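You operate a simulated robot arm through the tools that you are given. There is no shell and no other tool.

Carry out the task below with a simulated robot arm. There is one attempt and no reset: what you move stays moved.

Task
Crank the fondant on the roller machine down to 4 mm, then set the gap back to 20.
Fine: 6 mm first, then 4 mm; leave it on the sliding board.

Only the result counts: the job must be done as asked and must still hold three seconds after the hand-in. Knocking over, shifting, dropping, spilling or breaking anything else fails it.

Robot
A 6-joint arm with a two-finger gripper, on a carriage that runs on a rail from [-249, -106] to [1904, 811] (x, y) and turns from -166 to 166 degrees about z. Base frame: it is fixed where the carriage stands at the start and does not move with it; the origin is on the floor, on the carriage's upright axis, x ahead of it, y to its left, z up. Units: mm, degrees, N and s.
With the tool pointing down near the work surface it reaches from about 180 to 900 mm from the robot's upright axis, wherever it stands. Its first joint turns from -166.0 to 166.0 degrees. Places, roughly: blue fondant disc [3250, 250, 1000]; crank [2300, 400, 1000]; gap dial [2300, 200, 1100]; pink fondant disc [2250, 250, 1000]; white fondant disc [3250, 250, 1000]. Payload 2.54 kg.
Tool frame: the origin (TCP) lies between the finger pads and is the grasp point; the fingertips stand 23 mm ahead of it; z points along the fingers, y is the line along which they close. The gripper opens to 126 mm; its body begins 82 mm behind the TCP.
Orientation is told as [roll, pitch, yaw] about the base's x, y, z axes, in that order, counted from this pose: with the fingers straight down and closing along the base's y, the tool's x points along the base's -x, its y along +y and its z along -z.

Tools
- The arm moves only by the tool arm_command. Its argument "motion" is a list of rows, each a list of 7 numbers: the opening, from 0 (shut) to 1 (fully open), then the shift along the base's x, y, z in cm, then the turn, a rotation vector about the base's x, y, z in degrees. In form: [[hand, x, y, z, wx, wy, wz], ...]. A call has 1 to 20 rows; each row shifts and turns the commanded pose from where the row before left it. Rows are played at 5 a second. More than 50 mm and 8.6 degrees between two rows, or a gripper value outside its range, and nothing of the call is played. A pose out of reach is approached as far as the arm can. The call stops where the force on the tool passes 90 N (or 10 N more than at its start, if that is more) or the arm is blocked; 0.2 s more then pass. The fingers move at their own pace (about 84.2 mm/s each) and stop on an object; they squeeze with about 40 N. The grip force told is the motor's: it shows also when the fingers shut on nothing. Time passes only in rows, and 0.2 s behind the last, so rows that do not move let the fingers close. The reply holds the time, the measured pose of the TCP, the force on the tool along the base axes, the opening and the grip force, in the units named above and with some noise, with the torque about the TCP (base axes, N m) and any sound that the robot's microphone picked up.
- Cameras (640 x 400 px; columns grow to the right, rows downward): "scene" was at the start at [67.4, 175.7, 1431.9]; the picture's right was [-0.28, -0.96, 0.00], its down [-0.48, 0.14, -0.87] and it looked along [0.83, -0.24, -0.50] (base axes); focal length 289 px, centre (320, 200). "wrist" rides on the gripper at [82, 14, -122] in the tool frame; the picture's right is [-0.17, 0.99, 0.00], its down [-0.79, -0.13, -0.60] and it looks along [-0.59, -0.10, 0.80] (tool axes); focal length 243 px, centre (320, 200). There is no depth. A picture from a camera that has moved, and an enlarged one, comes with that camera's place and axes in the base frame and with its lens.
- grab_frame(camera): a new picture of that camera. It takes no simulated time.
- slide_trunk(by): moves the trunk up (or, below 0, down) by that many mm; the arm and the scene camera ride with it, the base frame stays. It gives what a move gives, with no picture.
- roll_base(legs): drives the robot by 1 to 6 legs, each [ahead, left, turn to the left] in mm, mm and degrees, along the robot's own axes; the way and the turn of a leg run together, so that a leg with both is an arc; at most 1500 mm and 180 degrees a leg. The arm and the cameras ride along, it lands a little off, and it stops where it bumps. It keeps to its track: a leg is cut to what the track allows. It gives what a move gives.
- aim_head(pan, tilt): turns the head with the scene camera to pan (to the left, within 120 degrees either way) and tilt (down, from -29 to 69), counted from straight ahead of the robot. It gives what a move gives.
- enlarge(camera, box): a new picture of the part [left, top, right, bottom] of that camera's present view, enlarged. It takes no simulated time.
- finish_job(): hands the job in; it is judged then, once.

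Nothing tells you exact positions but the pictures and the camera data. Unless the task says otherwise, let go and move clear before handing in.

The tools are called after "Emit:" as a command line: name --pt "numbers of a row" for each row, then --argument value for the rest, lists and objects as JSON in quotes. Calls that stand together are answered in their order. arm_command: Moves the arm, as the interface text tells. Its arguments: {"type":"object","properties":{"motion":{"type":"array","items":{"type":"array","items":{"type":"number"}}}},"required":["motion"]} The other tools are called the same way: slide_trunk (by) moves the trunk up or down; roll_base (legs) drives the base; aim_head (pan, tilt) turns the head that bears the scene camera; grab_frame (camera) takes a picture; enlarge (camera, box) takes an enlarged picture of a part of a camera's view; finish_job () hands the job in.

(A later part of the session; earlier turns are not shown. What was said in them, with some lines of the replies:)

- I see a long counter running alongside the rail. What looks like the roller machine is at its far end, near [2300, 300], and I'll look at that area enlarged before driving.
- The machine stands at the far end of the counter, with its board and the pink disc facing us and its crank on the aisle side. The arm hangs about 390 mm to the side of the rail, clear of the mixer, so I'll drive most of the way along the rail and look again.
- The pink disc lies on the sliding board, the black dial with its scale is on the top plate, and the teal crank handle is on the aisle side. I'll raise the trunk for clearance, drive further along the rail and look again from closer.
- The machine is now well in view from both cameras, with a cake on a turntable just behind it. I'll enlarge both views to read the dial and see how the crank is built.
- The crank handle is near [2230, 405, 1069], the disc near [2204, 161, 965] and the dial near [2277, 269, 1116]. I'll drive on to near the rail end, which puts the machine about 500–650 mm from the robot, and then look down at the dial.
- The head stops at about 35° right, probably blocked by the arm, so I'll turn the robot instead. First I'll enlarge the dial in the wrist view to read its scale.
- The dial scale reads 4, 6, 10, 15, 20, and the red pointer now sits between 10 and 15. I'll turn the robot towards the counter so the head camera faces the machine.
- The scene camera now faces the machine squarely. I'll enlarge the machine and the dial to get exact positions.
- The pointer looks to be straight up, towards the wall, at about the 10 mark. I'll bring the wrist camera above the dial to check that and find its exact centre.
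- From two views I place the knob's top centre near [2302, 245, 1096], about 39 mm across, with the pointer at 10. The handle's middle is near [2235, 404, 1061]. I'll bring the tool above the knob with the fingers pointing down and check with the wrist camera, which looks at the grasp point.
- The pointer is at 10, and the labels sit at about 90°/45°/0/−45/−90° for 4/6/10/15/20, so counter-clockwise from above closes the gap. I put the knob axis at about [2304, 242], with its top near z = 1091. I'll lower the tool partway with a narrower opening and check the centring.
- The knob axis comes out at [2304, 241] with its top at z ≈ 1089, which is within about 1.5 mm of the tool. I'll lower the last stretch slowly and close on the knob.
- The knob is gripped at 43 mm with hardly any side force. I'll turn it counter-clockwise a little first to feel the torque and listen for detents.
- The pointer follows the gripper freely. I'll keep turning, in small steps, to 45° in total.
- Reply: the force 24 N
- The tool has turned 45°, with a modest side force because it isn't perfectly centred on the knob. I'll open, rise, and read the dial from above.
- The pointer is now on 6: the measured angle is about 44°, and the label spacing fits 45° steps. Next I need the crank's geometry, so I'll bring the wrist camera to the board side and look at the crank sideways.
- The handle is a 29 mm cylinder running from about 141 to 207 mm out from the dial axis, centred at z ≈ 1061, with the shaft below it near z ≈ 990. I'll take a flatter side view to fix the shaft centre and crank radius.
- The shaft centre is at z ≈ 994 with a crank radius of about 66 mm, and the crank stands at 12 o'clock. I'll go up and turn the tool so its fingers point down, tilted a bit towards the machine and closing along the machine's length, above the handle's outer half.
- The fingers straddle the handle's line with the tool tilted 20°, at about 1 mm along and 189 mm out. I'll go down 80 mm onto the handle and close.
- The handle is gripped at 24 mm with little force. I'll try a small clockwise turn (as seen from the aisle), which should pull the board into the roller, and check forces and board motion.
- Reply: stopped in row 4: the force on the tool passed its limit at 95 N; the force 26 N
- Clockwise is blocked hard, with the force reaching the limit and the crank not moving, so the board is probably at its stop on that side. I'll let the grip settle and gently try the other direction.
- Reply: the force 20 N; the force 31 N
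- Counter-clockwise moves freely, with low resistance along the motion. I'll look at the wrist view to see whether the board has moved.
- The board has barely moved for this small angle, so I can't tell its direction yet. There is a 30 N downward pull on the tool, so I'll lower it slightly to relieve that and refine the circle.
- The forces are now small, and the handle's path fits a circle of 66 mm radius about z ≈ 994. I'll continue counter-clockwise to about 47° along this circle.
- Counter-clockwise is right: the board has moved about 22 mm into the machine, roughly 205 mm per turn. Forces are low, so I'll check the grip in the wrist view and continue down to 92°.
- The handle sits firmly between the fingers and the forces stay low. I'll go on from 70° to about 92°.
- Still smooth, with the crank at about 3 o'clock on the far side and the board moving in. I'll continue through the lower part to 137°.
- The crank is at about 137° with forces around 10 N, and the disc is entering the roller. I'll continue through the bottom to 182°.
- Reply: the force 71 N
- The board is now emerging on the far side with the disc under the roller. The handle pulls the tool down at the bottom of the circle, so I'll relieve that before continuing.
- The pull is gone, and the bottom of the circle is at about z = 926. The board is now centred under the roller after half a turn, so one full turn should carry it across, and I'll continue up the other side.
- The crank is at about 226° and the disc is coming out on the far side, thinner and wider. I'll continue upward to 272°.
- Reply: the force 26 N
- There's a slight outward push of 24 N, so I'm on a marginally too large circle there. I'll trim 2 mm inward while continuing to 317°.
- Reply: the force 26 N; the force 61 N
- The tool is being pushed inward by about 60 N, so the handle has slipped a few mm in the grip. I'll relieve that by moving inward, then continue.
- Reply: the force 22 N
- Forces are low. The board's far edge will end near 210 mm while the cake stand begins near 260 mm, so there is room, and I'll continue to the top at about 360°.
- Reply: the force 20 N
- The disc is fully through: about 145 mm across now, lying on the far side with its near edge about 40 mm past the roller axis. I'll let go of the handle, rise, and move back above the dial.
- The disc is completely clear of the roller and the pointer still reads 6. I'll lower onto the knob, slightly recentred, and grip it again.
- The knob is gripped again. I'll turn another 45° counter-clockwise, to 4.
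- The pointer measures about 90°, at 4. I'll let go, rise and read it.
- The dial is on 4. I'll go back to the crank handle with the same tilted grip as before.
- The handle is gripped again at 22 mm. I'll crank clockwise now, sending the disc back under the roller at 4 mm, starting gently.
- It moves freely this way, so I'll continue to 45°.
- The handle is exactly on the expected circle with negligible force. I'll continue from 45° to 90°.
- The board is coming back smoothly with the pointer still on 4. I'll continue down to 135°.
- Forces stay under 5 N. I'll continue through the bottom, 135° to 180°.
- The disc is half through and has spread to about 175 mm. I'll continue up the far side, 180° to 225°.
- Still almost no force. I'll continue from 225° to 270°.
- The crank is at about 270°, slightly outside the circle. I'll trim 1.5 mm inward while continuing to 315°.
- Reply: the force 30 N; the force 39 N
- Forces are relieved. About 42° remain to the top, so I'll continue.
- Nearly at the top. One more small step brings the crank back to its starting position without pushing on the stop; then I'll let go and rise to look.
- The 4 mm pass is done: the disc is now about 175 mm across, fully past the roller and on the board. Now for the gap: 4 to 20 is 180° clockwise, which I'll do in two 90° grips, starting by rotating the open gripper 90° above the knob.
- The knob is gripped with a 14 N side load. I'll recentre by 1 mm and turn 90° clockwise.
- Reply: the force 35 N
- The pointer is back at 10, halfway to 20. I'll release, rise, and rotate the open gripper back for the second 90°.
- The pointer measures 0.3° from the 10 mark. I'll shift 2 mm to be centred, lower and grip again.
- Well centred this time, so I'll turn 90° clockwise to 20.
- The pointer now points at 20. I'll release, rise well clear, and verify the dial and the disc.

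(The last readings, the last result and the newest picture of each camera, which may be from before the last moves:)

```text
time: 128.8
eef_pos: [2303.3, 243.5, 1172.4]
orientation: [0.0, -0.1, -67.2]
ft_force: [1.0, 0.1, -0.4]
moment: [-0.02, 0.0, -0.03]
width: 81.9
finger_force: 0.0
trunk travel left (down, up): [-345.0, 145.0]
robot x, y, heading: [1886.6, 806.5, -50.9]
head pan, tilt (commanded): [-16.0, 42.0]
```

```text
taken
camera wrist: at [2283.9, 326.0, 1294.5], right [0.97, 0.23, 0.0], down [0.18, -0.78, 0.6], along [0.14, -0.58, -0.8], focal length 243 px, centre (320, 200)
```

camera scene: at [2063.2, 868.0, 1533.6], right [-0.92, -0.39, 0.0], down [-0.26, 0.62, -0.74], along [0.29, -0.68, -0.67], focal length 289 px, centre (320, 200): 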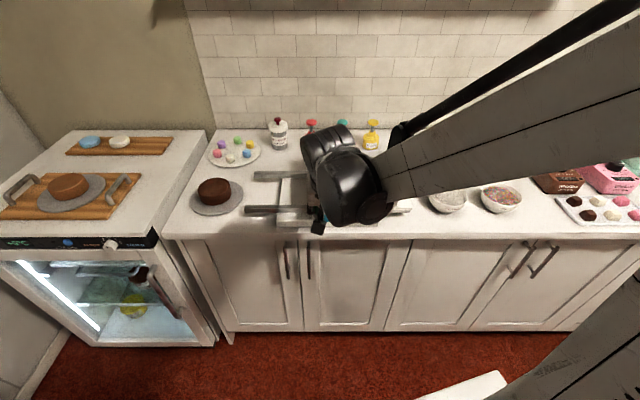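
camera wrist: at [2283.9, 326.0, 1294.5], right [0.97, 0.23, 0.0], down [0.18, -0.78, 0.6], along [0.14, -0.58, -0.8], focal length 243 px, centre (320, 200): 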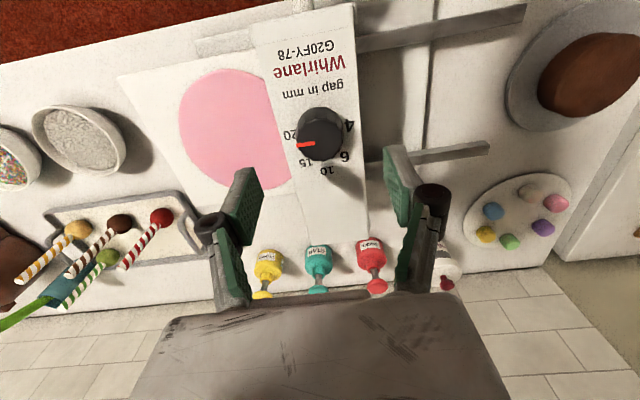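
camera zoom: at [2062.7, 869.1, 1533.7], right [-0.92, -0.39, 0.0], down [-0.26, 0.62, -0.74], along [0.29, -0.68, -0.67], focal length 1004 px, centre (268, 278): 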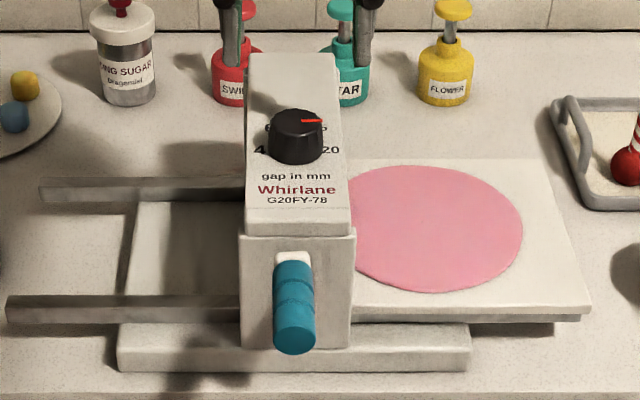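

The dial reads 20 (measured −90.2°), and the rolled disc lies on the board about 35 mm clear of the roller. I'll raise the arm well clear and take a last look around.

Emit:
arm_command --pt "0.65 -0.5 1.0 4 0 0 0" --pt "0.65 -0.5 1.5 4 0 0 0" --pt "0.65 -0.5 1.5 4 0 0 0" --pt "0.65 0 0 0 0 0 0" --pt "0.65 0 0 0 0 0 0" --pt "0.65 0 0 0 0 0 0" --pt "0.65 0 0 0 0 0 0" --pt "0.65 0 0 0 0 0 0"

Emit:
grab_frame --camera "scene"

Emit:
enlarge --camera "scene" --box '[250, 120, 420, 235]'

```text
time: 130.6
eef_pos: [2288.5, 283.6, 1290.9]
orientation: [0.0, 0.0, -67.2]
ft_force: [0.2, -0.4, 0.7]
moment: [0.01, 0.01, -0.05]
width: 81.7
finger_force: 0.0
trunk travel left (down, up): [-345.0, 145.0]
robot x, y, heading: [1883.4, 805.3, -51.0]
head pan, tilt (commanded): [-16.0, 42.0]
```

```text
taken
camera scene: at [2062.9, 868.6, 1533.7], right [-0.92, -0.39, 0.0], down [-0.26, 0.62, -0.74], along [0.29, -0.68, -0.67], focal length 289 px, centre (320, 200)
```

scene: 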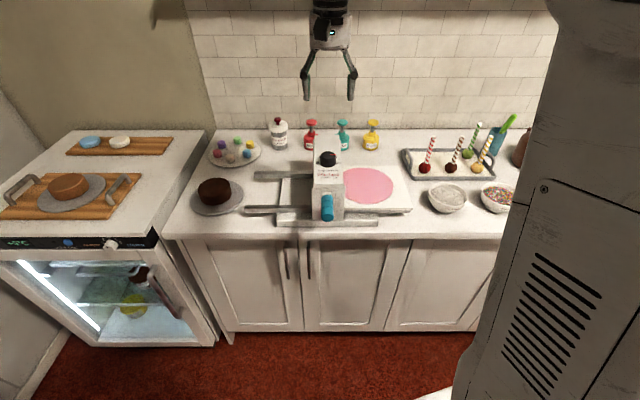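

```text
3.48 times, centred on (335, 178) of scene
camera zoom: at [2062.9, 868.6, 1533.7], right [-0.92, -0.39, 0.0], down [-0.26, 0.62, -0.74], along [0.29, -0.68, -0.67], focal length 1004 px, centre (268, 278)
```

zoom: 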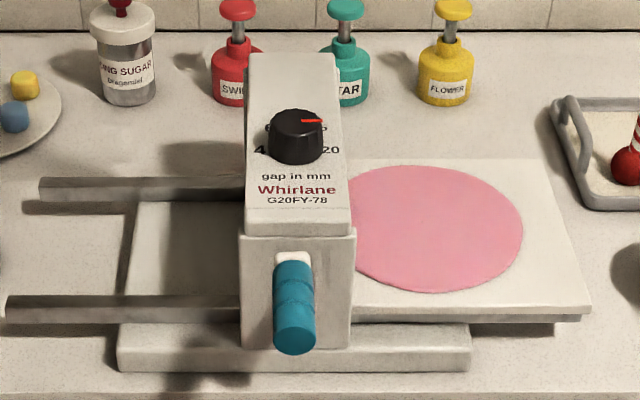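

The disc is rolled out thin and lies on the board, the pointer is on 20, the surroundings look undisturbed and the arm is clear. I'm handing in the job.

Emit:
finish_job

```text
The job is handed in.
```

I handed the job in: the pink fondant went through the rollers at 6 mm, then at 4 mm, and the gap dial is back on 20. The result of the check hasn't come back.

- **Passes:** I set the dial from 10 to 6 and cranked the board right through. Then I set it to 4 and cranked the board back. I set the gap from the dial markings and did not measure the thickness directly. The disc spread from about 112 mm to about 173 mm, which fits roughly 4 mm if it started near 10 mm.
- **Where it is now:** the disc lies on the sliding board on the side it started from, about 35 mm clear of the roller. The crank is back at the top.
- **Hard push on the crank:** I first tried turning it the wrong way and it hit its stop at about 95 N. The crank didn't turn, and the machine looked unmoved afterwards.
- **Surroundings:** in the last picture nothing else had moved, the gripper was open and the arm was clear of the machine.
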